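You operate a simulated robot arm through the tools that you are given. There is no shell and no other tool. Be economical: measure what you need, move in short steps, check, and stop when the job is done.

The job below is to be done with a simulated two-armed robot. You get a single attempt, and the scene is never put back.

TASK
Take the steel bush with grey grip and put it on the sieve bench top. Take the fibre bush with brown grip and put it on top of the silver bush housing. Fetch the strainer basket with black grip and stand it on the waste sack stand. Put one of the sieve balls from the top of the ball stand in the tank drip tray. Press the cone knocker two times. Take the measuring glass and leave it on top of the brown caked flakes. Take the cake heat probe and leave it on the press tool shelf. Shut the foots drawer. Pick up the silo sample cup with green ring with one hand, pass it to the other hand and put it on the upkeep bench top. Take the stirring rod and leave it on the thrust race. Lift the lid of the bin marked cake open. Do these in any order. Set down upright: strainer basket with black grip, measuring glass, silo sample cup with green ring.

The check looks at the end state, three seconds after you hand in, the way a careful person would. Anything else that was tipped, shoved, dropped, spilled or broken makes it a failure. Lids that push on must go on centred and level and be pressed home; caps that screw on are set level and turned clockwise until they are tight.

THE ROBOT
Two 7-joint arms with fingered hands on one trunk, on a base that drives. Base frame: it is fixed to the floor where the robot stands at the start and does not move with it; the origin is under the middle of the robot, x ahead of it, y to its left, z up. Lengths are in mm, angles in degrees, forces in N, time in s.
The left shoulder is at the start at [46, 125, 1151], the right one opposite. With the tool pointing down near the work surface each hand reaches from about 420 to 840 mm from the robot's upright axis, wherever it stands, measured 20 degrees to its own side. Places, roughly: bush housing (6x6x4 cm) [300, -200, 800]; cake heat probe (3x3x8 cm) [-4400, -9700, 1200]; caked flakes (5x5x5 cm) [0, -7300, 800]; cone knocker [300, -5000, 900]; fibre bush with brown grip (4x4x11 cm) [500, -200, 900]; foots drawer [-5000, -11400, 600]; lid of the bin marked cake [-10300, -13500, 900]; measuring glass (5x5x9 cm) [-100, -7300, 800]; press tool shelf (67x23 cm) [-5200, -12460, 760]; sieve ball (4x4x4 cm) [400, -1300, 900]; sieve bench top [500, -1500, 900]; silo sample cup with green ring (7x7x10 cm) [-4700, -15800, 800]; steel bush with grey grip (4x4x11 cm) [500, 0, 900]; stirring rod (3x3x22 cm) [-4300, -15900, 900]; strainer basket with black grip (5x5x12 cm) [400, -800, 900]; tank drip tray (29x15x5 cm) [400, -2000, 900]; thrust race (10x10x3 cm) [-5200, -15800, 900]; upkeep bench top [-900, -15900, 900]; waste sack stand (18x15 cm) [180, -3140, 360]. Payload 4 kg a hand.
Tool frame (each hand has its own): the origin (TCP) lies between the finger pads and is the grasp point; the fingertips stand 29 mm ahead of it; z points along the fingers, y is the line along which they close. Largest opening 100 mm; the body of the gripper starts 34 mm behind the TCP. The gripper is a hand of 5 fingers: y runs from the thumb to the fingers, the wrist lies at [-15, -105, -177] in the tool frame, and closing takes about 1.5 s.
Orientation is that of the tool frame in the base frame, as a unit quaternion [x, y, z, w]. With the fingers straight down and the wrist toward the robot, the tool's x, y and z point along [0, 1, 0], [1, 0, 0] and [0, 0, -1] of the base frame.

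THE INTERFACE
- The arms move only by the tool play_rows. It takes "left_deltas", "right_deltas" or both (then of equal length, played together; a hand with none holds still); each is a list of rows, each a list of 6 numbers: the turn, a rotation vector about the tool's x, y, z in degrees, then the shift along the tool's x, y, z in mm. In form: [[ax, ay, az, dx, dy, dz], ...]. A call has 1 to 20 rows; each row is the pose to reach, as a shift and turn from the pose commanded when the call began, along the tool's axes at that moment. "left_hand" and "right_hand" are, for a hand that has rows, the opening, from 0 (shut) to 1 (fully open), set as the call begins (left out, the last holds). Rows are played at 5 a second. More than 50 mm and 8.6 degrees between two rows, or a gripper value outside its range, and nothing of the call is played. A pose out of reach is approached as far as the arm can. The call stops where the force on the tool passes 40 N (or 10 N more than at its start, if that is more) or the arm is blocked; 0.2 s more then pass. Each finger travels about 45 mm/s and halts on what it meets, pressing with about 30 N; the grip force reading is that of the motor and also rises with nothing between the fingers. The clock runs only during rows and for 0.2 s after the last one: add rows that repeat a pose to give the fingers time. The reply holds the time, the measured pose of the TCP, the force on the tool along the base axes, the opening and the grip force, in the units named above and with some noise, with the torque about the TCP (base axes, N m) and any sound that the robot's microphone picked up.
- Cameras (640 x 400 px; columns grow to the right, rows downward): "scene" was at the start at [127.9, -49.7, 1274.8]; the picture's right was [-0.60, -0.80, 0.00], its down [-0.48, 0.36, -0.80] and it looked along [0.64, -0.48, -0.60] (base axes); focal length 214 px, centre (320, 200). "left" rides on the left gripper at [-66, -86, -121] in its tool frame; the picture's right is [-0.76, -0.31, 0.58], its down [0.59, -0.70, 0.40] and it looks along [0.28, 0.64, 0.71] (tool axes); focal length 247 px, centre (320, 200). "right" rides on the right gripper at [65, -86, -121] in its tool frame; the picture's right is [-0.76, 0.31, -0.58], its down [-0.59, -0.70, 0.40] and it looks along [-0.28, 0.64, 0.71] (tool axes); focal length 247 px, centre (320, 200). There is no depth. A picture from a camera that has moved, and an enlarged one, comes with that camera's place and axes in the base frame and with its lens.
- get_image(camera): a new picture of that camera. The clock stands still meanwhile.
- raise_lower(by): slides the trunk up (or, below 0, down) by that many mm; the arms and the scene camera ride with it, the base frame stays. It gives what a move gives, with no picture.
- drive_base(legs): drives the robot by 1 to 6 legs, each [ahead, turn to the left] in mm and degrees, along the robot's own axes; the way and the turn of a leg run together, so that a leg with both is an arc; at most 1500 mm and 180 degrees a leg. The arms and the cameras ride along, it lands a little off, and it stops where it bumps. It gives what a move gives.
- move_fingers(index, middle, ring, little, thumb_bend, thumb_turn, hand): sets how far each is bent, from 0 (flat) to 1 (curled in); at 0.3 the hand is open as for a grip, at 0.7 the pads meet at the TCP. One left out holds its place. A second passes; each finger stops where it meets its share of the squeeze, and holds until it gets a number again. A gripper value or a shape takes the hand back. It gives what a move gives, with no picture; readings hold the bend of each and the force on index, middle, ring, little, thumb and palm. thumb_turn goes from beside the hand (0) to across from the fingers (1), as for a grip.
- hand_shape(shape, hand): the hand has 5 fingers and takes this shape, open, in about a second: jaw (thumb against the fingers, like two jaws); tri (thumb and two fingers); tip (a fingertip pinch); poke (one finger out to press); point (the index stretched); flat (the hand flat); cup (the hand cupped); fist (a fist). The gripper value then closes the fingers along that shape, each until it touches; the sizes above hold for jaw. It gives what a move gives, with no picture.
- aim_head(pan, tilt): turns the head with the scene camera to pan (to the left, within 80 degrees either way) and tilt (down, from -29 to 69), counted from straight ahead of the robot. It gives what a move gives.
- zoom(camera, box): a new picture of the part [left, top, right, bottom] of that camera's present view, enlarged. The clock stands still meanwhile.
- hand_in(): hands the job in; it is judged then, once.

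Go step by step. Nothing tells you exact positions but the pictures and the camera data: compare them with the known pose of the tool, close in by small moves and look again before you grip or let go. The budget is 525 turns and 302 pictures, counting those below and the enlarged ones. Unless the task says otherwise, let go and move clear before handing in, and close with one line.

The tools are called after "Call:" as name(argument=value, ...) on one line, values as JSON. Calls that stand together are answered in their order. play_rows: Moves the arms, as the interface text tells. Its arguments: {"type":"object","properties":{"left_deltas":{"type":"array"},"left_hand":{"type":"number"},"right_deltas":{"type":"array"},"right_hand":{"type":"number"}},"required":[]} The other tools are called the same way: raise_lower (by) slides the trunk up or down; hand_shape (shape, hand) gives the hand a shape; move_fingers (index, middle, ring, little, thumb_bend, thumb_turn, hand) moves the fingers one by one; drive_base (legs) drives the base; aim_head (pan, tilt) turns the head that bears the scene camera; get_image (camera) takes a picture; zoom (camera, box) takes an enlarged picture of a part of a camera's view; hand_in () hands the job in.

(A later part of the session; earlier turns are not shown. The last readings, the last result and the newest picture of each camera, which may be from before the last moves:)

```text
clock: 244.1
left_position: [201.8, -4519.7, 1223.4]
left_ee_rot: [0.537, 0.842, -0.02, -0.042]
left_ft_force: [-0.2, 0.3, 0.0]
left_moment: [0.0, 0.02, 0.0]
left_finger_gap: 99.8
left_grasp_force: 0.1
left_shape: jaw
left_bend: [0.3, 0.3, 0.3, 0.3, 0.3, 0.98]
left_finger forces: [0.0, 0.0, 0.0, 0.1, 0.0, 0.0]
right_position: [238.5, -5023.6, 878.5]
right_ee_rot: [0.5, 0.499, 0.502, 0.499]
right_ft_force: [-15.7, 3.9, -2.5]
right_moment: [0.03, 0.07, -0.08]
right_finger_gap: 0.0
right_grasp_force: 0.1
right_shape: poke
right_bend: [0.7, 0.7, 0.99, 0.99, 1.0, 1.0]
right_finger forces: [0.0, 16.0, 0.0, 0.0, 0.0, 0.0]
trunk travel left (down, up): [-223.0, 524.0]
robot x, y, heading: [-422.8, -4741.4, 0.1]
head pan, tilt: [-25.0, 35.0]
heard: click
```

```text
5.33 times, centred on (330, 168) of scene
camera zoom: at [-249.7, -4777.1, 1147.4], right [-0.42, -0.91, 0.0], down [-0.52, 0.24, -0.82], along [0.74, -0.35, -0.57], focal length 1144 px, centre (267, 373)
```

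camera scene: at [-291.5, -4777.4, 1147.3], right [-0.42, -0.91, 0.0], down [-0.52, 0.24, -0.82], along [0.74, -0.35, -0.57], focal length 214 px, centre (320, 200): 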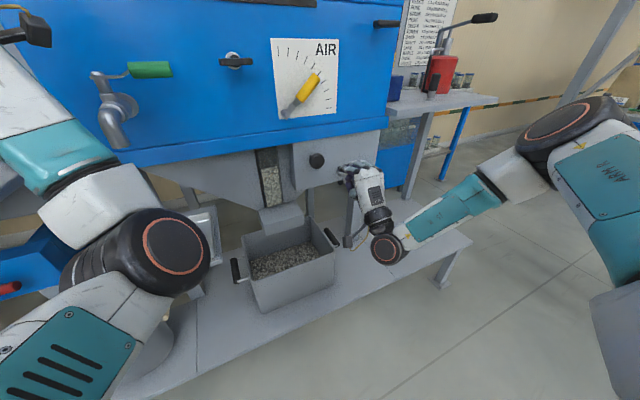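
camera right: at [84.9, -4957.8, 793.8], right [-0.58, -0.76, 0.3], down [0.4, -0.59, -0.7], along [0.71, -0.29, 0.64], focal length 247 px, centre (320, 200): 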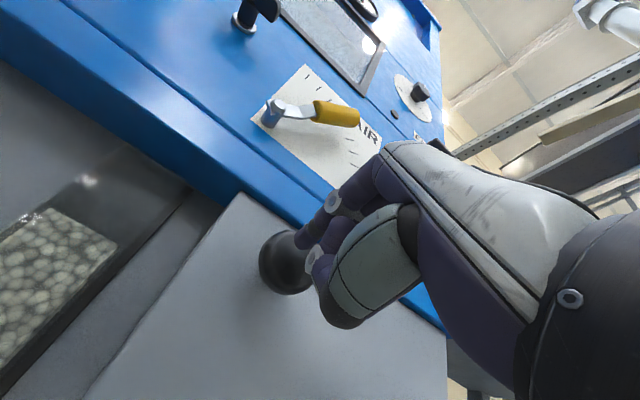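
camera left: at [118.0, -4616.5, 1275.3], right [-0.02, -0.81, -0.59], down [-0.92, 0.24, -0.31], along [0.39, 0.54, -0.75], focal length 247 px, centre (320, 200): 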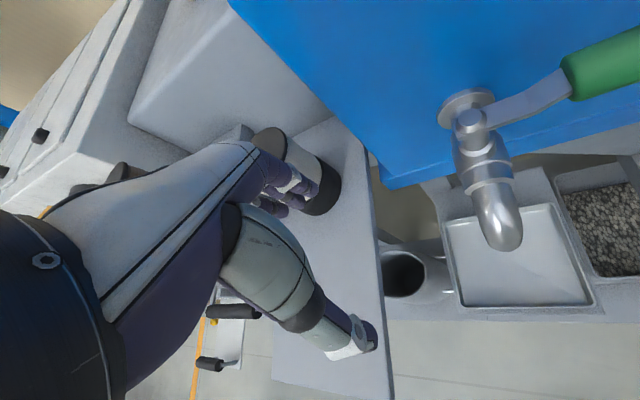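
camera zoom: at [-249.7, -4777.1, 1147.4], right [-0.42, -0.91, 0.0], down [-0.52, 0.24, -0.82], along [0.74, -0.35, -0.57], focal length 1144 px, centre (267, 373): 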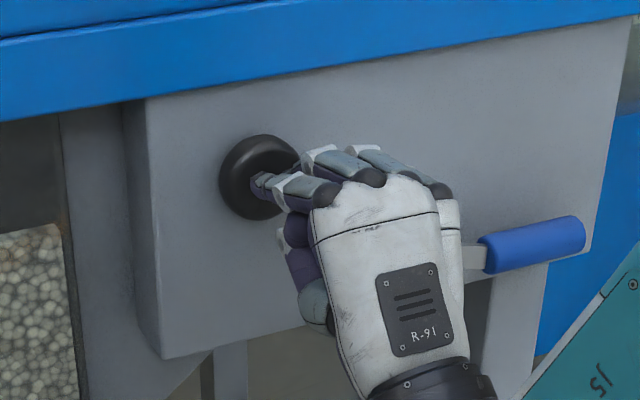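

Click heard — press one. Release fully, wait, and press again exactly once.

Call:
play_rows(right_deltas=[[0, 0, 0, 0, 0, -10], [0, 0, 0, 0, 0, -30], [0, 0, 0, 0, 0, -34], [0, 0, 0, 0, 0, -34], [0, 0, 0, 0, 0, -34], [0, 0, 0, 0, 0, -34]])

Call:
play_rows(right_deltas=[[0, 0, 0, 0, 0, 6], [0, 0, 0, 0, 0, 12], [0, 0, 0, 0, 0, 18], [0, 0, 0, 0, 0, 22], [0, 0, 0, 0, 0, 26], [0, 0, 0, 0, 0, 30], [0, 0, 0, 0, 0, 34]])

Call:
play_rows(right_deltas=[[0, 0, 0, 0, 0, -15], [0, 0, 0, 0, 0, -50], [0, 0, 0, 0, 0, -90], [0, 0, 0, 0, 0, -110]])

```text
clock: 245.5
left_position: [202.4, -4519.4, 1222.9]
left_ee_rot: [0.538, 0.842, -0.02, -0.043]
left_ft_force: [-0.6, 0.8, 0.5]
left_moment: [0.01, -0.01, 0.0]
left_finger_gap: 99.8
left_grasp_force: 0.0
left_shape: jaw
left_bend: [0.3, 0.3, 0.3, 0.3, 0.3, 0.98]
left_finger forces: [0.1, 0.0, 0.0, 0.0, 0.0, 0.0]
right_position: [207.4, -5023.5, 875.2]
right_ee_rot: [0.501, 0.497, 0.503, 0.5]
right_ft_force: [0.3, 0.8, 0.4]
right_moment: [0.02, 0.0, 0.02]
right_finger_gap: 0.2
right_grasp_force: 0.2
right_shape: poke
right_bend: [0.7, 0.7, 0.99, 0.99, 1.0, 1.0]
right_finger forces: [0.0, 0.0, 0.1, 0.0, 0.0, 0.1]
trunk travel left (down, up): [-223.0, 524.0]
robot x, y, heading: [-421.1, -4742.4, -0.0]
head pan, tilt: [-25.0, 35.0]
```

```text
clock: 247.1
left_position: [201.6, -4518.8, 1223.4]
left_ee_rot: [0.537, 0.842, -0.019, -0.042]
left_ft_force: [0.9, -0.5, 0.6]
left_moment: [-0.01, 0.01, 0.0]
left_finger_gap: 99.6
left_grasp_force: 0.0
left_shape: jaw
left_bend: [0.3, 0.3, 0.3, 0.3, 0.3, 0.98]
left_finger forces: [0.1, 0.0, 0.1, 0.1, 0.1, 0.0]
right_position: [237.8, -5023.5, 877.4]
right_ee_rot: [0.5, 0.499, 0.502, 0.499]
right_ft_force: [-11.7, 1.4, -1.6]
right_moment: [0.02, 0.05, -0.14]
right_finger_gap: 0.0
right_grasp_force: 0.1
right_shape: poke
right_bend: [0.7, 0.7, 0.99, 0.99, 1.0, 1.0]
right_finger forces: [0.0, 11.6, 0.0, 0.0, 0.0, 0.1]
right hand out of reach, approached as far as the arm can: row 7
trunk travel left (down, up): [-223.0, 524.0]
robot x, y, heading: [-423.2, -4739.8, -0.2]
head pan, tilt: [-25.0, 35.0]
heard: click
```

```text
clock: 248.1
left_position: [204.3, -4518.5, 1223.4]
left_ee_rot: [0.538, 0.842, -0.019, -0.044]
left_ft_force: [0.3, -0.3, -0.3]
left_moment: [0.0, 0.04, 0.03]
left_finger_gap: 99.8
left_grasp_force: 0.0
left_shape: jaw
left_bend: [0.3, 0.3, 0.3, 0.3, 0.3, 0.98]
left_finger forces: [0.0, 0.0, 0.0, 0.0, 0.0, 0.0]
right_position: [129.6, -5025.4, 877.5]
right_ee_rot: [0.5, 0.497, 0.504, 0.5]
right_ft_force: [0.9, -0.3, -0.5]
right_moment: [-0.03, 0.02, 0.01]
right_finger_gap: 0.1
right_grasp_force: 0.1
right_shape: poke
right_bend: [0.7, 0.7, 0.99, 0.99, 1.0, 1.0]
right_finger forces: [0.1, 0.1, 0.0, 0.0, 0.1, 0.0]
trunk travel left (down, up): [-223.0, 524.0]
robot x, y, heading: [-424.1, -4741.7, 0.0]
head pan, tilt: [-25.0, 35.0]
```

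Two clicks done. I'll back off, raise the trunk, restore the right hand to the downward jaw pose, and head for the measuring glass near (-100, -7300).

Call:
drive_base(legs=[[-400, 0]])

Call:
raise_lower(by=180)

Call:
play_rows(right_deltas=[[7.5, 0, 0, 0, 0, 0], [15, 0, 0, 0, 0, 0], [22.5, 0, 0, 0, 0, 0], [30, 0, 0, 0, 0, 0], [37.5, 0, 0, 0, 0, 0], [45, 0, 0, 0, 0, 0], [52.5, 0, 0, 0, 0, 0], [60, 0, 0, 0, 0, 0], [67.5, 0, 0, 0, 0, 0], [75, 0, 0, 0, 0, 0], [82.5, 0, 0, 0, 0, 0], [90, 0, 0, 0, 0, 0], [90, 0, 0, 0, 0, 0]])

Call:
hand_shape(hand="right", shape="jaw")

Call:
drive_base(legs=[[0, -90], [1500, 0]])

Call:
aim_head(pan=15, tilt=15)

Call:
get_image(camera="scene")

```text
clock: 250.6
left_position: [-199.5, -4517.1, 1223.5]
left_ee_rot: [0.536, 0.843, -0.019, -0.042]
left_ft_force: [-0.3, -0.4, 0.8]
left_moment: [0.02, 0.01, 0.02]
left_finger_gap: 99.8
left_grasp_force: 0.1
left_shape: jaw
left_bend: [0.3, 0.3, 0.3, 0.3, 0.3, 0.98]
left_finger forces: [0.0, 0.0, 0.0, 0.1, 0.0, 0.0]
right_position: [-270.6, -5024.0, 877.6]
right_ee_rot: [0.499, 0.499, 0.503, 0.499]
right_ft_force: [-0.3, -0.6, -0.7]
right_moment: [-0.02, 0.02, -0.01]
right_finger_gap: 0.0
right_grasp_force: 0.1
right_shape: poke
right_bend: [0.7, 0.7, 0.99, 0.99, 1.0, 1.0]
right_finger forces: [0.0, 0.1, 0.1, 0.0, 0.0, 0.1]
trunk travel left (down, up): [-223.0, 524.0]
robot x, y, heading: [-824.1, -4742.1, 0.5]
head pan, tilt: [-25.0, 35.0]
```

```text
clock: 252.6
left_position: [-199.2, -4517.6, 1402.2]
left_ee_rot: [0.536, 0.843, -0.019, -0.043]
left_ft_force: [-0.5, 0.4, -0.4]
left_moment: [-0.02, -0.01, 0.01]
left_finger_gap: 100.1
left_grasp_force: 0.0
left_shape: jaw
left_bend: [0.3, 0.3, 0.3, 0.3, 0.3, 0.98]
left_finger forces: [0.1, 0.0, 0.1, 0.0, 0.1, 0.1]
right_position: [-288.5, -5025.6, 1115.8]
right_ee_rot: [0.472, 0.472, 0.529, 0.524]
right_ft_force: [-0.2, -0.5, 0.1]
right_moment: [0.01, 0.04, 0.0]
right_finger_gap: 0.1
right_grasp_force: 0.1
right_shape: poke
right_bend: [0.7, 0.7, 0.99, 0.99, 1.0, 1.0]
right_finger forces: [0.1, 0.1, 0.0, 0.0, 0.1, 0.0]
trunk travel left (down, up): [-403.0, 344.0]
robot x, y, heading: [-824.1, -4746.3, 0.2]
head pan, tilt: [-25.0, 35.0]
```

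```text
clock: 255.4
left_position: [-197.8, -4517.9, 1402.9]
left_ee_rot: [0.536, 0.843, -0.02, -0.043]
left_ft_force: [0.0, -0.2, 0.5]
left_moment: [0.01, 0.0, 0.05]
left_finger_gap: 99.8
left_grasp_force: 0.0
left_shape: jaw
left_bend: [0.3, 0.3, 0.3, 0.3, 0.3, 0.98]
left_finger forces: [0.0, 0.0, 0.0, 0.0, 0.0, 0.1]
right_position: [-288.9, -5025.9, 1114.4]
right_ee_rot: [0.705, 0.708, 0.04, 0.037]
right_ft_force: [-0.2, 0.5, -0.3]
right_moment: [-0.02, 0.03, 0.02]
right_finger_gap: 0.0
right_grasp_force: 0.1
right_shape: poke
right_bend: [0.7, 0.7, 0.99, 0.99, 1.0, 1.0]
right_finger forces: [0.0, 0.0, 0.1, 0.1, 0.0, 0.1]
trunk travel left (down, up): [-403.0, 344.0]
robot x, y, heading: [-824.8, -4744.0, 0.2]
head pan, tilt: [-25.0, 35.0]
```

```text
clock: 256.3
left_position: [-198.5, -4517.0, 1402.5]
left_ee_rot: [0.536, 0.843, -0.02, -0.043]
left_ft_force: [-0.4, -0.1, -0.4]
left_moment: [0.01, -0.02, -0.04]
left_finger_gap: 100.0
left_grasp_force: 0.1
left_shape: jaw
left_bend: [0.3, 0.3, 0.3, 0.3, 0.3, 0.98]
left_finger forces: [0.0, 0.0, 0.0, 0.0, 0.1, 0.0]
right_position: [-289.6, -5024.1, 1114.6]
right_ee_rot: [0.704, 0.708, 0.041, 0.038]
right_ft_force: [-1.1, 0.6, 0.9]
right_moment: [-0.02, -0.01, -0.01]
right_finger_gap: 99.8
right_grasp_force: 0.0
right_shape: jaw
right_bend: [0.3, 0.3, 0.3, 0.3, 0.3, 0.98]
right_finger forces: [0.1, 0.1, 0.0, 0.0, 0.0, 0.0]
trunk travel left (down, up): [-403.0, 344.0]
robot x, y, heading: [-823.0, -4743.2, 0.2]
head pan, tilt: [-25.0, 35.0]
```

```text
clock: 267.8
left_position: [-675.6, -6907.6, 1403.0]
left_ee_rot: [0.979, 0.198, 0.017, -0.043]
left_ft_force: [-0.3, 0.0, 0.3]
left_moment: [-0.02, 0.01, 0.01]
left_finger_gap: 99.7
left_grasp_force: 0.1
left_shape: jaw
left_bend: [0.3, 0.3, 0.3, 0.3, 0.3, 0.98]
left_finger forces: [0.0, 0.0, 0.0, 0.0, 0.0, 0.0]
right_position: [-1179.2, -6798.6, 1114.3]
right_ee_rot: [0.998, -0.016, 0.0, 0.055]
right_ft_force: [0.1, 0.0, -1.0]
right_moment: [-0.02, 0.01, -0.02]
right_finger_gap: 99.8
right_grasp_force: 0.1
right_shape: jaw
right_bend: [0.3, 0.3, 0.3, 0.3, 0.3, 0.98]
right_finger forces: [0.0, 0.0, 0.0, 0.0, 0.0, 0.1]
trunk travel left (down, up): [-403.0, 344.0]
robot x, y, heading: [-875.5, -6273.0, -92.0]
head pan, tilt: [-25.0, 35.0]
```

```text
clock: 268.8
left_position: [-674.2, -6908.0, 1402.6]
left_ee_rot: [0.979, 0.198, 0.018, -0.044]
left_ft_force: [0.1, 0.1, -0.3]
left_moment: [-0.01, 0.02, -0.01]
left_finger_gap: 99.9
left_grasp_force: 0.3
left_shape: jaw
left_bend: [0.3, 0.3, 0.3, 0.3, 0.3, 0.98]
left_finger forces: [0.0, 0.1, 0.1, 0.0, 0.0, 0.0]
right_position: [-1178.6, -6798.0, 1115.2]
right_ee_rot: [0.998, -0.016, 0.0, 0.056]
right_ft_force: [0.2, -0.2, -0.4]
right_moment: [-0.03, -0.01, -0.02]
right_finger_gap: 99.9
right_grasp_force: 0.1
right_shape: jaw
right_bend: [0.3, 0.3, 0.3, 0.3, 0.3, 0.98]
right_finger forces: [0.0, 0.1, 0.0, 0.0, 0.0, 0.1]
trunk travel left (down, up): [-403.0, 344.0]
robot x, y, heading: [-878.5, -6270.5, -92.1]
head pan, tilt: [15.0, 15.0]
```

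```text
160 pictures are left
camera scene: at [-856.9, -6408.7, 1363.6], right [-0.97, -0.22, 0.0], down [-0.06, 0.25, -0.97], along [0.22, -0.94, -0.26], focal length 214 px, centre (320, 200)
```

scene: 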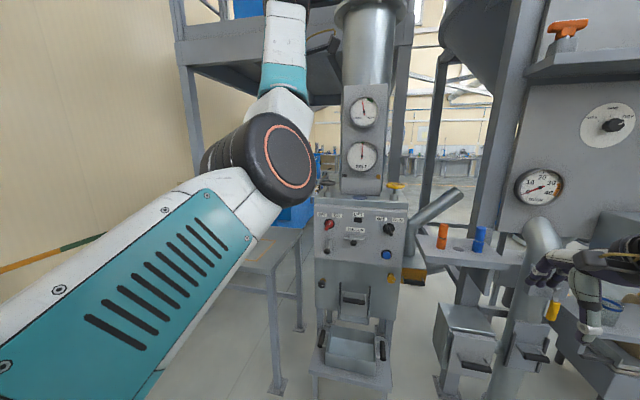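

Call:
drive_base(legs=[[0, 45]])

Call:
aim_head(pan=-5, tilt=20)

Call:
get_image(camera="scene")

```text
clock: 271.3
left_position: [-287.7, -6583.2, 1402.6]
left_ee_rot: [0.831, 0.555, -0.001, -0.047]
left_ft_force: [0.3, 1.1, -1.1]
left_moment: [0.02, 0.0, -0.03]
left_finger_gap: 99.9
left_grasp_force: 0.1
left_shape: jaw
left_bend: [0.3, 0.3, 0.3, 0.3, 0.3, 0.98]
left_finger forces: [0.0, 0.1, 0.0, 0.0, 0.0, 0.0]
right_position: [-723.2, -6857.9, 1114.9]
right_ee_rot: [0.93, 0.364, 0.022, 0.051]
right_ft_force: [-0.2, 0.1, -0.7]
right_moment: [-0.04, 0.03, 0.03]
right_finger_gap: 99.8
right_grasp_force: 0.1
right_shape: jaw
right_bend: [0.3, 0.3, 0.3, 0.3, 0.3, 0.98]
right_finger forces: [0.1, 0.0, 0.0, 0.0, 0.0, 0.0]
trunk travel left (down, up): [-403.0, 344.0]
robot x, y, heading: [-879.1, -6275.3, -47.5]
head pan, tilt: [15.0, 15.0]
```

```text
clock: 272.1
left_position: [-288.5, -6583.7, 1403.4]
left_ee_rot: [0.831, 0.555, -0.001, -0.047]
left_ft_force: [-0.2, -0.1, 0.7]
left_moment: [-0.01, 0.02, -0.02]
left_finger_gap: 99.7
left_grasp_force: 0.1
left_shape: jaw
left_bend: [0.3, 0.3, 0.3, 0.3, 0.3, 0.98]
left_finger forces: [0.1, 0.0, 0.0, 0.0, 0.1, 0.1]
right_position: [-723.9, -6858.7, 1114.4]
right_ee_rot: [0.93, 0.364, 0.021, 0.051]
right_ft_force: [-0.2, -0.5, 0.0]
right_moment: [0.02, -0.01, -0.03]
right_finger_gap: 99.8
right_grasp_force: 0.1
right_shape: jaw
right_bend: [0.3, 0.3, 0.3, 0.3, 0.3, 0.98]
right_finger forces: [0.1, 0.0, 0.0, 0.1, 0.1, 0.0]
trunk travel left (down, up): [-403.0, 344.0]
robot x, y, heading: [-879.7, -6271.5, -46.9]
head pan, tilt: [-5.0, 20.0]
```

```text
159 pictures are left
camera scene: at [-787.5, -6379.1, 1355.5], right [-0.79, -0.61, 0.0], down [-0.21, 0.27, -0.94], along [0.57, -0.74, -0.34], focal length 214 px, centre (320, 200)
```

scene: 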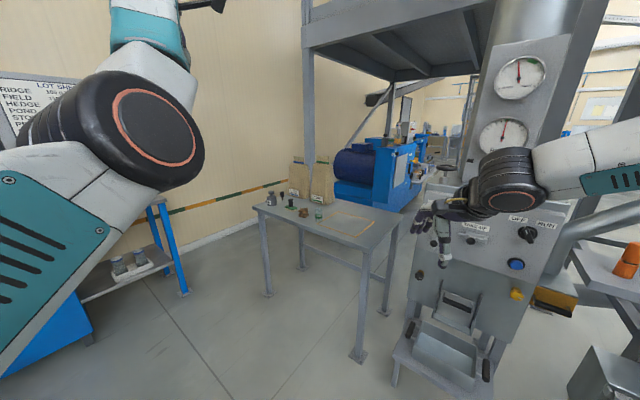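

Call:
zoom(camera="scene", box=[250, 160, 410, 280])

```text
3.33 times, centred on (330, 220) of scene
camera zoom: at [-787.5, -6379.1, 1355.5], right [-0.79, -0.61, 0.0], down [-0.21, 0.27, -0.94], along [0.57, -0.74, -0.34], focal length 715 px, centre (287, 133)
```

zoom: 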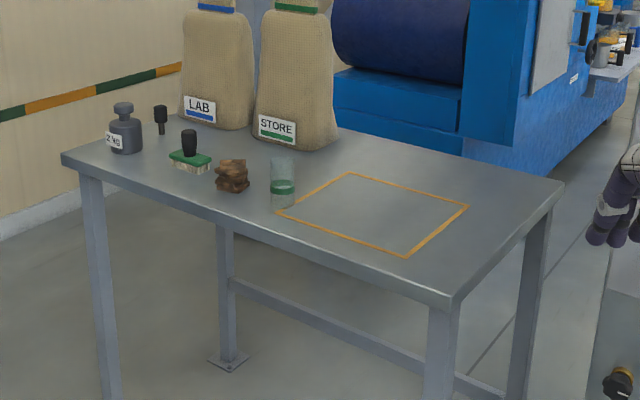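

The table holds the measuring glass (≈ -73, -7295) and the flakes (≈ 41, -7285); its front edge runs along y ≈ -7190. I'll tuck the right hand and drive to (-210, -6800) facing -y.

Call:
play_rows(right_deltas=[[0, 0, 0, 0, -30, -25], [0, 0, 0, 0, -60, -50], [0, 0, 0, 0, -90, -75]])

Call:
drive_base(legs=[[0, 8.6], [854, 0], [0, -51.7]])

Call:
aim_head(pan=5, tilt=45)

Call:
get_image(camera="scene")

```text
clock: 272.9
left_position: [-289.8, -6582.7, 1405.0]
left_ee_rot: [0.831, 0.555, 0.0, -0.046]
left_ft_force: [-0.4, -0.8, 1.2]
left_moment: [-0.02, 0.0, -0.05]
left_finger_gap: 99.8
left_grasp_force: 0.0
left_shape: jaw
left_bend: [0.3, 0.3, 0.3, 0.3, 0.3, 0.98]
left_finger forces: [0.0, 0.0, 0.0, 0.0, 0.0, 0.1]
right_position: [-790.4, -6786.6, 1181.2]
right_ee_rot: [0.93, 0.364, 0.021, 0.051]
right_ft_force: [-0.4, -1.0, 0.3]
right_moment: [-0.03, 0.01, 0.01]
right_finger_gap: 100.0
right_grasp_force: 0.1
right_shape: jaw
right_bend: [0.3, 0.3, 0.3, 0.3, 0.3, 0.98]
right_finger forces: [0.1, 0.1, 0.1, 0.1, 0.1, 0.0]
trunk travel left (down, up): [-403.0, 344.0]
robot x, y, heading: [-875.7, -6273.0, -47.0]
head pan, tilt: [-5.0, 20.0]
```

```text
clock: 280.4
left_position: [8.5, -7439.9, 1403.7]
left_ee_rot: [0.976, 0.211, 0.016, -0.044]
left_ft_force: [0.4, -0.6, -0.2]
left_moment: [0.0, -0.01, 0.0]
left_finger_gap: 100.4
left_grasp_force: 0.0
left_shape: jaw
left_bend: [0.3, 0.3, 0.3, 0.3, 0.3, 0.98]
left_finger forces: [0.1, 0.0, 0.0, 0.0, 0.1, 0.0]
right_position: [-496.4, -7248.0, 1180.1]
right_ee_rot: [0.998, -0.003, 0.001, 0.055]
right_ft_force: [-0.7, 0.3, -0.2]
right_moment: [0.03, -0.02, -0.03]
right_finger_gap: 99.9
right_grasp_force: 0.1
right_shape: jaw
right_bend: [0.3, 0.3, 0.3, 0.3, 0.3, 0.98]
right_finger forces: [0.1, 0.0, 0.0, 0.0, 0.1, 0.0]
trunk travel left (down, up): [-403.0, 344.0]
robot x, y, heading: [-210.6, -6811.8, -90.7]
head pan, tilt: [-5.0, 20.0]
```

```text
clock: 281.3
left_position: [9.7, -7440.3, 1403.3]
left_ee_rot: [0.976, 0.211, 0.017, -0.043]
left_ft_force: [-0.2, 0.0, -0.6]
left_moment: [0.0, -0.01, -0.01]
left_finger_gap: 100.0
left_grasp_force: 0.0
left_shape: jaw
left_bend: [0.3, 0.3, 0.3, 0.3, 0.3, 0.98]
left_finger forces: [0.0, 0.0, 0.0, 0.0, 0.0, 0.0]
right_position: [-497.7, -7245.8, 1179.8]
right_ee_rot: [0.998, -0.003, 0.002, 0.055]
right_ft_force: [-0.1, 0.1, 0.9]
right_moment: [-0.02, -0.02, 0.03]
right_finger_gap: 100.1
right_grasp_force: 0.1
right_shape: jaw
right_bend: [0.3, 0.3, 0.3, 0.3, 0.3, 0.98]
right_finger forces: [0.0, 0.0, 0.1, 0.0, 0.0, 0.1]
trunk travel left (down, up): [-403.0, 344.0]
robot x, y, heading: [-210.8, -6813.1, -90.5]
head pan, tilt: [5.0, 45.0]
```

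```text
157 pictures are left
camera scene: at [-201.6, -6937.6, 1316.9], right [-1.0, -0.08, 0.0], down [-0.06, 0.7, -0.71], along [0.06, -0.71, -0.71], focal length 214 px, centre (320, 200)
```

scene: 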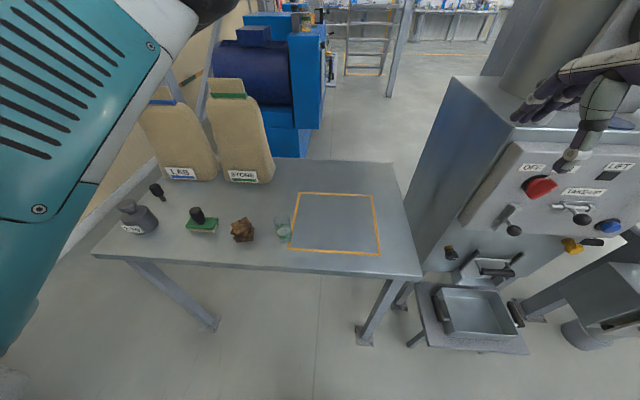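

Call:
play_rows(right_deltas=[[0, 0, 0, 20, -20, -20], [0, 0, 0, 45, -40, -40], [0, 0, 0, 70, -60, -60], [0, 0, 0, 95, -80, -80]])

Call:
zoom(camera="scene", box=[180, 180, 340, 270])

```text
clock: 282.3
left_position: [10.1, -7440.7, 1402.9]
left_ee_rot: [0.976, 0.211, 0.016, -0.044]
left_ft_force: [0.8, 0.2, -0.5]
left_moment: [-0.02, 0.0, 0.01]
left_finger_gap: 99.9
left_grasp_force: 0.1
left_shape: jaw
left_bend: [0.3, 0.3, 0.3, 0.3, 0.3, 0.98]
left_finger forces: [0.0, 0.1, 0.1, 0.1, 0.1, 0.0]
right_position: [-399.4, -7156.5, 1251.6]
right_ee_rot: [0.998, -0.003, 0.002, 0.055]
right_ft_force: [0.3, -0.1, -0.1]
right_moment: [0.0, 0.03, -0.01]
right_finger_gap: 99.7
right_grasp_force: 0.0
right_shape: jaw
right_bend: [0.3, 0.3, 0.3, 0.3, 0.3, 0.98]
right_finger forces: [0.0, 0.0, 0.1, 0.0, 0.0, 0.1]
trunk travel left (down, up): [-403.0, 344.0]
robot x, y, heading: [-212.0, -6810.9, -90.7]
head pan, tilt: [5.0, 45.0]
```

```text
4.00 times, centred on (260, 225) of scene
camera zoom: at [-200.4, -6936.9, 1316.9], right [-1.0, -0.08, 0.0], down [-0.06, 0.7, -0.71], along [0.06, -0.71, -0.71], focal length 858 px, centre (560, 100)
```

zoom: 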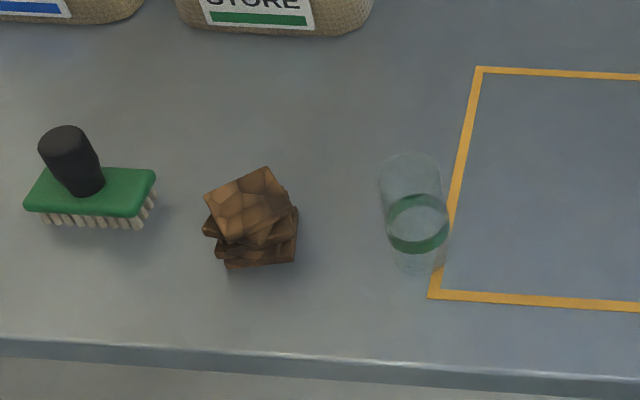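

Moving the left hand above the glass, squaring it up.

Call:
play_rows(left_deltas=[[-0.6, -0.4, 3, -3, -20, 30], [-1.2, -0.8, 6, -6, -40, 60], [-1.8, -1.1, 10, -8, -60, 95], [-2.4, -1.5, 13, -11, -80, 130], [-3, -1.9, 16, -13, -100, 165], [-3.6, -2.3, 19, -16, -120, 200], [-4.2, -2.6, 22, -19, -140, 235], [-4.5, -2.85, 25, -21, -157, 262], [-4.5, -2.85, 25, -21, -157, 262]])

Call:
get_image(camera="left")

Call:
get_image(camera="scene")

```text
clock: 284.3
left_position: [-26.9, -7360.2, 1082.7]
left_ee_rot: [1.0, -0.003, -0.008, -0.001]
left_ft_force: [-0.5, 0.1, 0.5]
left_moment: [0.0, 0.0, 0.01]
left_finger_gap: 99.9
left_grasp_force: 0.1
left_shape: jaw
left_bend: [0.3, 0.3, 0.3, 0.3, 0.3, 0.98]
left_finger forces: [0.1, 0.0, 0.0, 0.0, 0.1, 0.0]
left hand out of reach, approached as far as the arm can: row 2, 3, 4, 5, 6, 7, 8, 9
right_position: [-402.2, -7158.5, 1250.7]
right_ee_rot: [0.998, -0.003, 0.002, 0.055]
right_ft_force: [-1.0, -0.4, 0.0]
right_moment: [0.0, -0.01, -0.01]
right_finger_gap: 99.8
right_grasp_force: 0.1
right_shape: jaw
right_bend: [0.3, 0.3, 0.3, 0.3, 0.3, 0.98]
right_finger forces: [0.0, 0.0, 0.0, 0.0, 0.1, 0.1]
trunk travel left (down, up): [-403.0, 344.0]
robot x, y, heading: [-208.1, -6808.1, -90.3]
head pan, tilt: [5.0, 45.0]
```

```text
155 pictures are left
camera left: at [-89.0, -7273.6, 1203.9], right [-0.76, 0.31, -0.56], down [0.59, 0.7, -0.41], along [0.27, -0.64, -0.72], focal length 247 px, centre (320, 200)
```

left: 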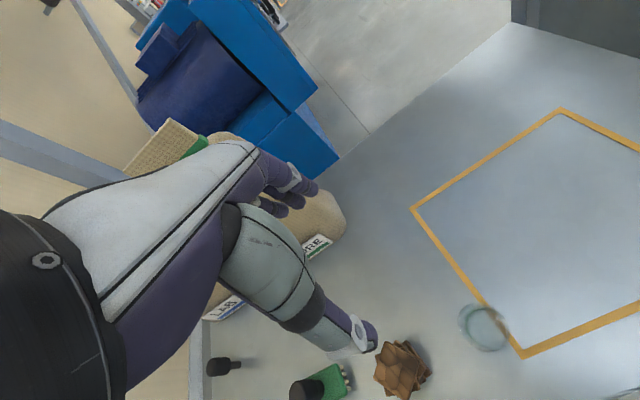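

```text
154 pictures are left
camera scene: at [-202.9, -6937.6, 1316.9], right [-1.0, -0.08, 0.0], down [-0.05, 0.71, -0.71], along [0.06, -0.7, -0.71], focal length 214 px, centre (320, 200)
```

scene: 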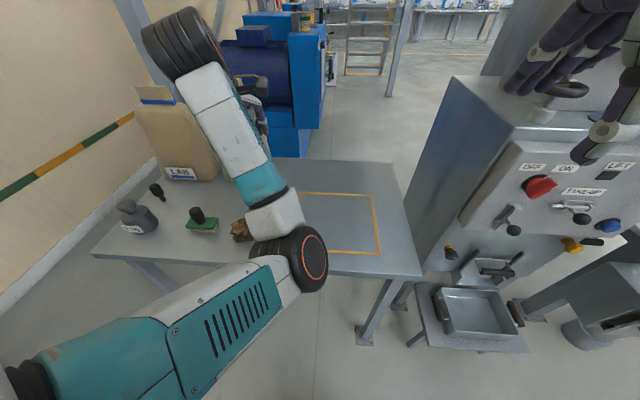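

The arm's inner limit again; I'll back the base 130 mm.

Call:
drive_base(legs=[[-130, 0]])

Call:
play_rows(left_deltas=[[0, 0, 0, -15, 15, 10], [0, 0, 0, -30, 35, 30], [0, 0, 0, -44, 52, 60], [0, 0, 0, -44, 52, 80], [0, 0, 0, -44, 52, 80]])

Call:
get_image(camera="left")

```text
clock: 285.6
left_position: [-23.3, -7231.0, 1083.6]
left_ee_rot: [1.0, 0.0, -0.009, -0.002]
left_ft_force: [0.1, -0.1, -0.9]
left_moment: [0.02, 0.0, -0.02]
left_finger_gap: 100.0
left_grasp_force: 0.0
left_shape: jaw
left_bend: [0.3, 0.3, 0.3, 0.3, 0.3, 0.98]
left_finger forces: [0.1, 0.0, 0.1, 0.0, 0.0, 0.1]
right_position: [-399.0, -7029.8, 1251.8]
right_ee_rot: [0.999, -0.004, 0.001, 0.055]
right_ft_force: [-0.7, 0.6, 0.2]
right_moment: [-0.03, -0.01, 0.0]
right_finger_gap: 99.9
right_grasp_force: 0.0
right_shape: jaw
right_bend: [0.3, 0.3, 0.3, 0.3, 0.3, 0.98]
right_finger forces: [0.0, 0.1, 0.0, 0.1, 0.0, 0.0]
trunk travel left (down, up): [-403.0, 344.0]
robot x, y, heading: [-204.8, -6683.6, -90.4]
head pan, tilt: [5.0, 45.0]
```

```text
clock: 286.8
left_position: [-67.7, -7283.2, 1002.6]
left_ee_rot: [1.0, 0.0, -0.008, -0.002]
left_ft_force: [1.1, 0.3, 1.1]
left_moment: [-0.01, -0.01, 0.01]
left_finger_gap: 99.7
left_grasp_force: 0.1
left_shape: jaw
left_bend: [0.3, 0.3, 0.3, 0.3, 0.3, 0.98]
left_finger forces: [0.1, 0.0, 0.0, 0.1, 0.0, 0.0]
right_position: [-400.6, -7029.7, 1252.0]
right_ee_rot: [0.998, -0.004, 0.001, 0.055]
right_ft_force: [-0.3, 0.3, -0.3]
right_moment: [0.0, 0.01, -0.01]
right_finger_gap: 99.8
right_grasp_force: 0.0
right_shape: jaw
right_bend: [0.3, 0.3, 0.3, 0.3, 0.3, 0.98]
right_finger forces: [0.0, 0.1, 0.0, 0.0, 0.0, 0.0]
trunk travel left (down, up): [-403.0, 344.0]
robot x, y, heading: [-205.8, -6686.1, -90.5]
head pan, tilt: [5.0, 45.0]
```

```text
153 pictures are left
camera left: at [-131.4, -7196.6, 1123.9], right [-0.77, 0.31, -0.56], down [0.58, 0.7, -0.41], along [0.27, -0.64, -0.72], focal length 247 px, centre (320, 200)
```

left: 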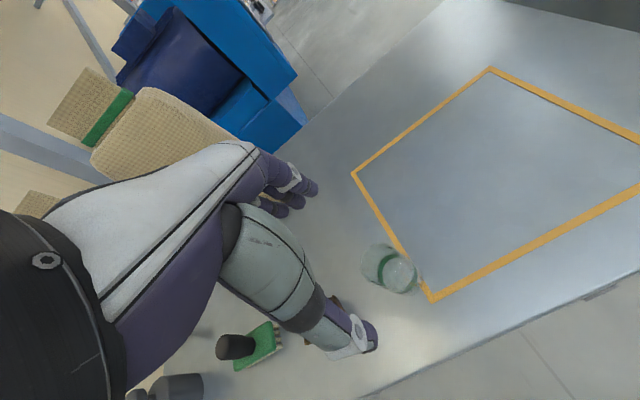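

Glass at about (-75, -7289). Lowering to 900 first and re-checking.

Call:
play_rows(left_deltas=[[0, 0, 0, -7, 6, 30], [0, 0, 0, -7, 6, 65], [0, 0, 0, -7, 6, 95], [0, 0, 0, -7, 6, 95]])

Call:
get_image(camera="left")

Call:
get_image(camera="scene")

```text
clock: 287.8
left_position: [-79.3, -7289.3, 905.7]
left_ee_rot: [1.0, -0.001, -0.008, -0.002]
left_ft_force: [-0.6, 0.0, 0.1]
left_moment: [-0.01, -0.02, 0.01]
left_finger_gap: 100.0
left_grasp_force: 0.0
left_shape: jaw
left_bend: [0.3, 0.3, 0.3, 0.3, 0.3, 0.98]
left_finger forces: [0.0, 0.1, 0.0, 0.0, 0.0, 0.0]
right_position: [-400.8, -7029.7, 1250.8]
right_ee_rot: [0.999, -0.003, 0.001, 0.054]
right_ft_force: [0.4, 0.1, -0.1]
right_moment: [-0.01, 0.03, -0.01]
right_finger_gap: 100.0
right_grasp_force: 0.0
right_shape: jaw
right_bend: [0.3, 0.3, 0.3, 0.3, 0.3, 0.98]
right_finger forces: [0.0, 0.0, 0.1, 0.0, 0.0, 0.0]
trunk travel left (down, up): [-403.0, 344.0]
robot x, y, heading: [-203.2, -6687.0, -90.4]
head pan, tilt: [5.0, 45.0]
```

```text
152 pictures are left
camera left: at [-140.3, -7203.7, 1027.9], right [-0.77, 0.31, -0.56], down [0.58, 0.7, -0.41], along [0.27, -0.64, -0.72], focal length 247 px, centre (320, 200)
```

left: 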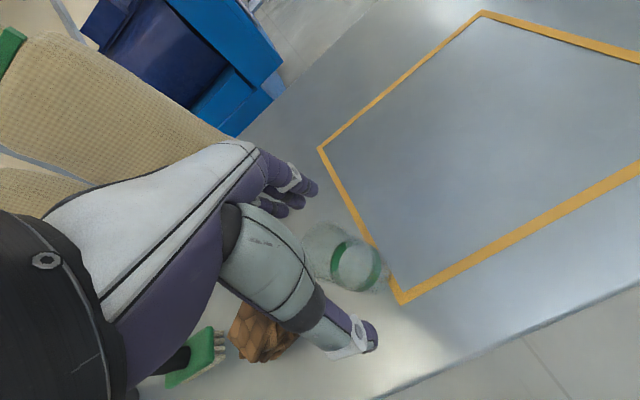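

```text
151 pictures are left
camera scene: at [-200.4, -6809.8, 1316.9], right [-1.0, -0.08, 0.0], down [-0.06, 0.71, -0.71], along [0.06, -0.7, -0.71], focal length 214 px, centre (320, 200)
```

scene: 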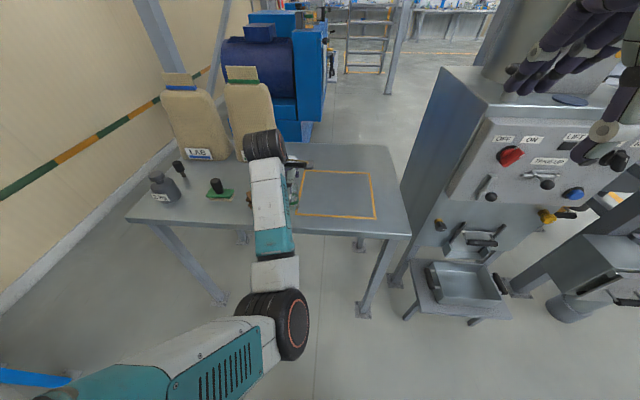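

Glass centred at ~(-77, -7283). Lower 36 mm and close.

Call:
play_rows(left_deltas=[[0, 0, 0, 2, -4, 18], [0, 0, 0, 2, -4, 36], [0, 0, 0, 2, -4, 36]])

Call:
play_rows(left_deltas=[[0, 0, 0, 0, 0, 0], [0, 0, 0, 0, 0, 0], [0, 0, 0, 0, 0, 0], [0, 0, 0, 0, 0, 0], [0, 0, 0, 0, 0, 0], [0, 0, 0, 0, 0, 0], [0, 0, 0, 0, 0, 0], [0, 0, 0, 0, 0, 0]], left_hand=0)

Call:
get_image(camera="left")

```text
clock: 288.6
left_position: [-76.4, -7285.5, 873.1]
left_ee_rot: [1.0, 0.0, -0.009, -0.002]
left_ft_force: [-0.7, 0.0, 0.5]
left_moment: [0.0, 0.0, -0.02]
left_finger_gap: 99.6
left_grasp_force: 0.0
left_shape: jaw
left_bend: [0.3, 0.3, 0.3, 0.3, 0.3, 0.98]
left_finger forces: [0.0, 0.0, 0.1, 0.0, 0.0, 0.0]
right_position: [-400.3, -7029.7, 1250.0]
right_ee_rot: [0.998, -0.003, 0.002, 0.055]
right_ft_force: [-0.6, -0.3, 0.1]
right_moment: [0.03, 0.04, -0.03]
right_finger_gap: 99.9
right_grasp_force: 0.0
right_shape: jaw
right_bend: [0.3, 0.3, 0.3, 0.3, 0.3, 0.98]
right_finger forces: [0.0, 0.0, 0.1, 0.0, 0.0, 0.0]
trunk travel left (down, up): [-403.0, 344.0]
robot x, y, heading: [-209.6, -6684.3, -90.5]
head pan, tilt: [5.0, 45.0]
```

```text
clock: 290.4
left_position: [-77.4, -7285.8, 872.2]
left_ee_rot: [1.0, -0.001, -0.008, -0.001]
left_ft_force: [-0.6, 0.1, 1.5]
left_moment: [0.0, 0.01, 0.01]
left_finger_gap: 37.1
left_grasp_force: 30.0
left_shape: jaw
left_bend: [0.46, 0.47, 0.74, 0.54, 0.4, 1.0]
left_finger forces: [14.0, 8.4, 2.8, 0.0, 24.0, 0.0]
right_position: [-399.4, -7029.6, 1250.4]
right_ee_rot: [0.998, -0.003, 0.001, 0.055]
right_ft_force: [0.7, 0.1, 0.4]
right_moment: [0.02, 0.0, 0.02]
right_finger_gap: 99.8
right_grasp_force: 0.0
right_shape: jaw
right_bend: [0.3, 0.3, 0.3, 0.3, 0.3, 0.98]
right_finger forces: [0.0, 0.0, 0.0, 0.0, 0.0, 0.0]
trunk travel left (down, up): [-403.0, 344.0]
robot x, y, heading: [-207.2, -6684.7, -90.3]
head pan, tilt: [5.0, 45.0]
```

```text
150 pictures are left
camera left: at [-139.0, -7200.0, 994.5], right [-0.77, 0.31, -0.56], down [0.58, 0.7, -0.41], along [0.27, -0.64, -0.72], focal length 247 px, centre (320, 200)
```

left: 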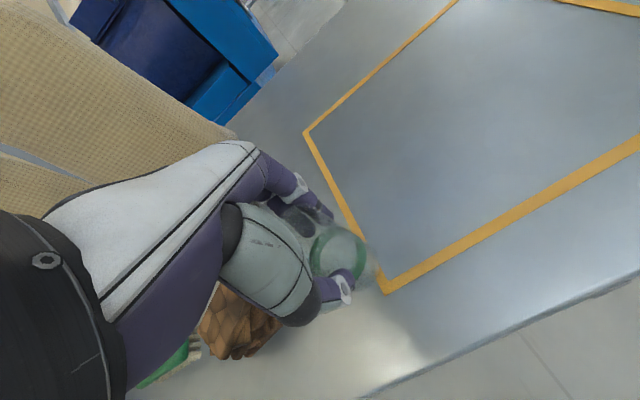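

Firm grip. Lifting 110 mm.

Call:
play_rows(left_deltas=[[0, 0, 0, 0, 0, -15], [0, 0, 0, 0, 0, -50], [0, 0, 0, 0, 0, -90], [0, 0, 0, 30, 0, -110], [0, 0, 0, 60, 0, -110], [0, 0, 0, 60, 0, -110]])

Call:
get_image(camera="left")

Call:
aim_head(pan=20, tilt=40)

Call:
get_image(camera="scene")

```text
clock: 291.8
left_position: [-14.3, -7284.8, 981.4]
left_ee_rot: [1.0, -0.002, -0.007, -0.002]
left_ft_force: [-0.1, -0.4, -1.2]
left_moment: [0.0, -0.01, -0.03]
left_finger_gap: 37.1
left_grasp_force: 30.0
left_shape: jaw
left_bend: [0.46, 0.48, 0.74, 0.54, 0.4, 1.0]
left_finger forces: [14.1, 8.6, 2.8, 0.1, 23.7, 0.1]
right_position: [-400.5, -7029.9, 1251.6]
right_ee_rot: [0.999, -0.003, 0.002, 0.054]
right_ft_force: [0.3, -0.2, 0.1]
right_moment: [0.03, 0.0, 0.03]
right_finger_gap: 99.8
right_grasp_force: 0.1
right_shape: jaw
right_bend: [0.3, 0.3, 0.3, 0.3, 0.3, 0.98]
right_finger forces: [0.0, 0.1, 0.1, 0.1, 0.0, 0.0]
trunk travel left (down, up): [-403.0, 344.0]
robot x, y, heading: [-205.5, -6682.4, -90.3]
head pan, tilt: [5.0, 45.0]
```

```text
149 pictures are left
camera left: at [-76.4, -7198.9, 1104.0], right [-0.77, 0.31, -0.56], down [0.58, 0.7, -0.41], along [0.27, -0.64, -0.72], focal length 247 px, centre (320, 200)
```

left: 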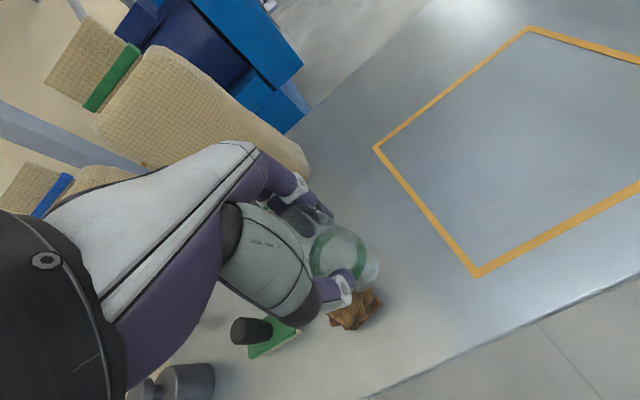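

```text
clock: 292.5
left_position: [-15.8, -7284.1, 982.4]
left_ee_rot: [1.0, -0.002, -0.008, -0.002]
left_ft_force: [-0.2, -0.2, -0.5]
left_moment: [-0.01, 0.02, 0.0]
left_finger_gap: 37.3
left_grasp_force: 30.1
left_shape: jaw
left_bend: [0.46, 0.48, 0.74, 0.54, 0.4, 1.0]
left_finger forces: [14.1, 8.4, 2.8, 0.0, 23.6, 0.0]
right_position: [-399.8, -7030.6, 1251.5]
right_ee_rot: [0.998, -0.003, 0.0, 0.055]
right_ft_force: [0.3, -0.6, 0.1]
right_moment: [0.01, 0.02, -0.01]
right_finger_gap: 99.9
right_grasp_force: 0.0
right_shape: jaw
right_bend: [0.3, 0.3, 0.3, 0.3, 0.3, 0.98]
right_finger forces: [0.1, 0.0, 0.1, 0.0, 0.1, 0.0]
trunk travel left (down, up): [-403.0, 344.0]
robot x, y, heading: [-205.8, -6684.8, -90.5]
head pan, tilt: [20.0, 40.0]
```

```text
148 pictures are left
camera scene: at [-178.4, -6809.0, 1324.1], right [-0.94, -0.33, 0.0], down [-0.21, 0.61, -0.77], along [0.26, -0.72, -0.64], focal length 214 px, centre (320, 200)
```

scene: 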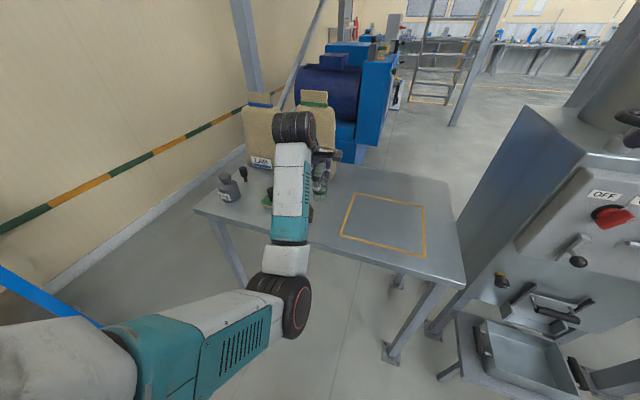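

I'll shift over the flakes (~(36, -7281)) and come down to ~25 mm above, then check alignment.

Call:
play_rows(left_deltas=[[0, 0, 0, 25, -1, 0], [0, 0, 0, 51, -2, 10], [0, 0, 0, 51, -2, 30], [0, 0, 0, 51, -2, 30]])

Call:
zoom(camera="left", box=[240, 160, 440, 320])

Call:
zoom(camera="scene", box=[240, 140, 360, 240])

```text
clock: 293.5
left_position: [35.5, -7282.7, 950.7]
left_ee_rot: [1.0, -0.002, -0.009, -0.001]
left_ft_force: [-0.1, -0.5, -1.2]
left_moment: [-0.01, 0.02, -0.01]
left_finger_gap: 37.2
left_grasp_force: 29.5
left_shape: jaw
left_bend: [0.46, 0.48, 0.74, 0.54, 0.4, 1.0]
left_finger forces: [14.2, 8.5, 2.8, 0.0, 23.5, 0.0]
right_position: [-400.1, -7029.8, 1252.4]
right_ee_rot: [0.998, -0.003, 0.002, 0.056]
right_ft_force: [-0.3, 0.8, 0.2]
right_moment: [0.0, 0.04, -0.01]
right_finger_gap: 99.9
right_grasp_force: 0.0
right_shape: jaw
right_bend: [0.3, 0.3, 0.3, 0.3, 0.3, 0.98]
right_finger forces: [0.0, 0.1, 0.1, 0.0, 0.0, 0.1]
trunk travel left (down, up): [-403.0, 344.0]
robot x, y, heading: [-209.4, -6682.8, -90.2]
head pan, tilt: [20.0, 40.0]
```

```text
2.50 times, centred on (340, 240) of left
camera zoom: at [-26.4, -7197.1, 1071.8], right [-0.77, 0.31, -0.56], down [0.58, 0.7, -0.41], along [0.27, -0.64, -0.72], focal length 617 px, centre (270, 100)
```

zoom: 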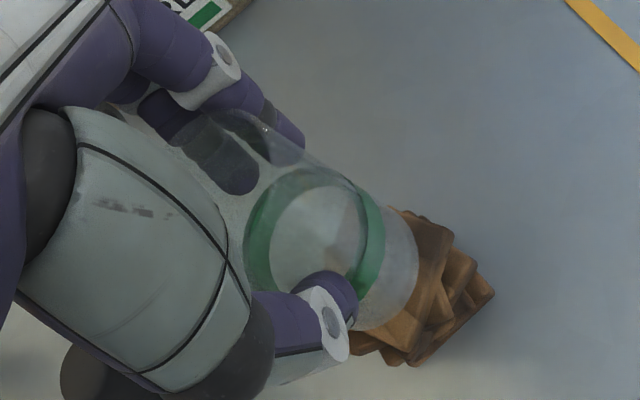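

```text
4.00 times, centred on (300, 190) of scene
camera zoom: at [-178.2, -6808.9, 1324.1], right [-0.94, -0.33, 0.0], down [-0.21, 0.61, -0.77], along [0.26, -0.72, -0.64], focal length 858 px, centre (400, 240)
```

zoom: 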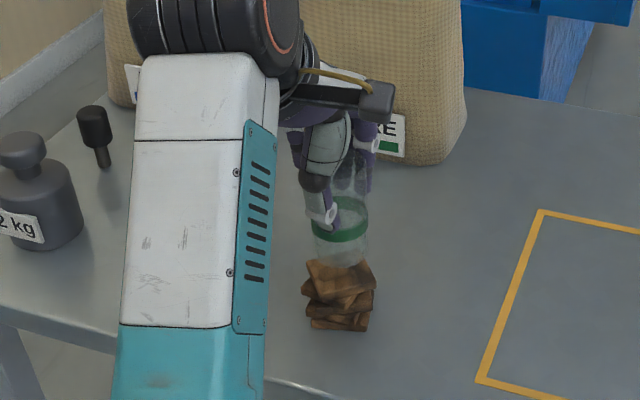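

Slightly too near; shifting 7 mm further (-y) and lowering in small steps.

Call:
play_rows(left_deltas=[[0, 0, 0, 2, 7, 0], [0, 0, 0, 2, 7, 6], [0, 0, 0, 2, 7, 12], [0, 0, 0, 2, 7, 12]])

Call:
zoom(camera="left", box=[240, 160, 440, 320])

Call:
zoom(camera="scene", box=[290, 160, 350, 230])

```text
clock: 294.5
left_position: [36.8, -7289.5, 939.0]
left_ee_rot: [1.0, -0.001, -0.008, -0.001]
left_ft_force: [-0.6, -0.3, -0.4]
left_moment: [-0.01, -0.01, 0.01]
left_finger_gap: 37.3
left_grasp_force: 29.6
left_shape: jaw
left_bend: [0.46, 0.48, 0.74, 0.54, 0.4, 1.0]
left_finger forces: [14.2, 8.5, 2.9, 0.0, 23.6, 0.1]
right_position: [-399.7, -7029.8, 1251.7]
right_ee_rot: [0.998, -0.004, 0.002, 0.055]
right_ft_force: [0.3, 0.1, -0.1]
right_moment: [-0.02, -0.02, 0.0]
right_finger_gap: 100.1
right_grasp_force: 0.1
right_shape: jaw
right_bend: [0.3, 0.3, 0.3, 0.3, 0.3, 0.98]
right_finger forces: [0.0, 0.1, 0.0, 0.1, 0.0, 0.0]
trunk travel left (down, up): [-403.0, 344.0]
robot x, y, heading: [-209.1, -6682.5, -90.5]
head pan, tilt: [20.0, 40.0]
```

```text
2.50 times, centred on (340, 240) of left
camera zoom: at [-25.3, -7204.6, 1059.9], right [-0.77, 0.31, -0.56], down [0.58, 0.7, -0.41], along [0.27, -0.64, -0.72], focal length 617 px, centre (270, 100)
```

zoom: 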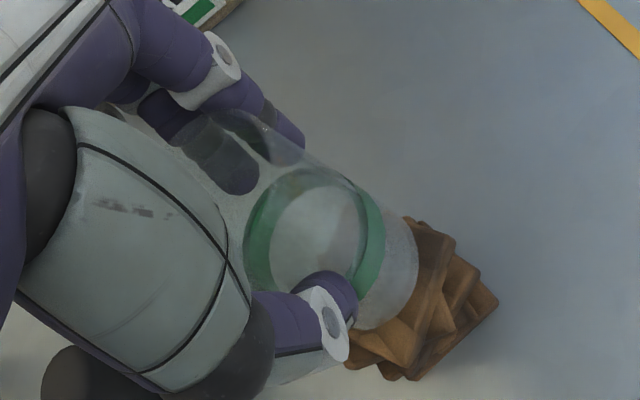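

```text
5.71 times, centred on (320, 195) of scene
camera zoom: at [-178.3, -6808.9, 1324.1], right [-0.94, -0.33, 0.0], down [-0.21, 0.61, -0.77], along [0.26, -0.72, -0.64], focal length 1226 px, centre (320, 229)
```

zoom: 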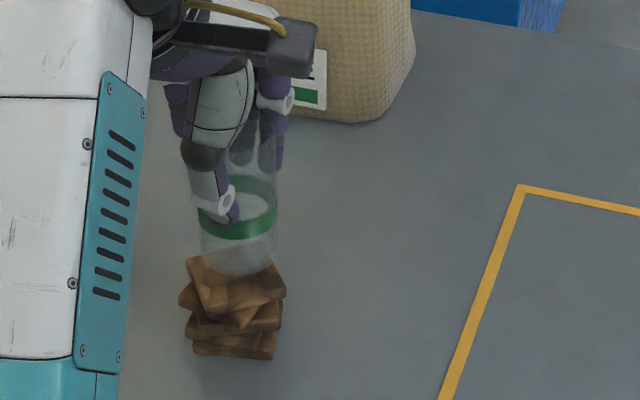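

Centred within a few mm by both views. Lowering to contact.

Call:
play_rows(left_deltas=[[0, 0, 0, 0, -1, 4], [0, 0, 0, 0, -1, 8], [0, 0, 0, 0, -1, 8]])

Call:
play_rows(left_deltas=[[0, 0, 0, 0, 0, 2], [0, 0, 0, 0, 0, 4], [0, 0, 0, 0, 0, 4]])

Call:
zoom(camera="scene", box=[290, 160, 350, 230])

```text
clock: 295.3
left_position: [36.6, -7289.6, 929.9]
left_ee_rot: [1.0, -0.002, -0.009, -0.002]
left_ft_force: [-0.3, 0.7, -1.3]
left_moment: [0.02, 0.01, 0.01]
left_finger_gap: 37.3
left_grasp_force: 30.6
left_shape: jaw
left_bend: [0.46, 0.48, 0.74, 0.54, 0.4, 1.0]
left_finger forces: [14.0, 8.5, 2.9, 0.1, 23.6, 0.1]
right_position: [-399.4, -7029.3, 1251.1]
right_ee_rot: [0.998, -0.003, 0.002, 0.055]
right_ft_force: [0.7, 0.5, 0.8]
right_moment: [0.0, 0.0, 0.0]
right_finger_gap: 99.7
right_grasp_force: 0.0
right_shape: jaw
right_bend: [0.3, 0.3, 0.3, 0.3, 0.3, 0.98]
right_finger forces: [0.1, 0.0, 0.0, 0.1, 0.0, 0.1]
trunk travel left (down, up): [-403.0, 344.0]
robot x, y, heading: [-203.8, -6682.1, -90.7]
head pan, tilt: [20.0, 40.0]
```

```text
clock: 296.1
left_position: [36.6, -7290.6, 926.0]
left_ee_rot: [1.0, 0.0, -0.008, -0.002]
left_ft_force: [0.0, 0.9, -0.8]
left_moment: [-0.04, -0.02, -0.01]
left_finger_gap: 37.2
left_grasp_force: 29.3
left_shape: jaw
left_bend: [0.46, 0.48, 0.74, 0.54, 0.4, 1.0]
left_finger forces: [14.2, 8.5, 2.9, 0.0, 23.6, 0.1]
right_position: [-399.9, -7028.5, 1251.7]
right_ee_rot: [0.998, -0.003, 0.002, 0.055]
right_ft_force: [-0.1, 0.2, -0.6]
right_moment: [0.02, 0.03, -0.01]
right_finger_gap: 99.9
right_grasp_force: 0.0
right_shape: jaw
right_bend: [0.3, 0.3, 0.3, 0.3, 0.3, 0.98]
right_finger forces: [0.1, 0.1, 0.0, 0.1, 0.0, 0.1]
trunk travel left (down, up): [-403.0, 344.0]
robot x, y, heading: [-205.7, -6685.0, -90.6]
head pan, tilt: [20.0, 40.0]
```

```text
5.71 times, centred on (320, 195) of scene
camera zoom: at [-178.3, -6808.9, 1324.1], right [-0.94, -0.33, 0.0], down [-0.21, 0.61, -0.77], along [0.26, -0.72, -0.64], focal length 1226 px, centre (320, 229)
```

zoom: 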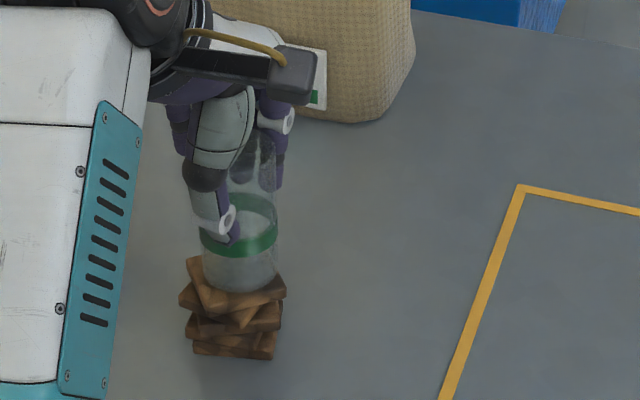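

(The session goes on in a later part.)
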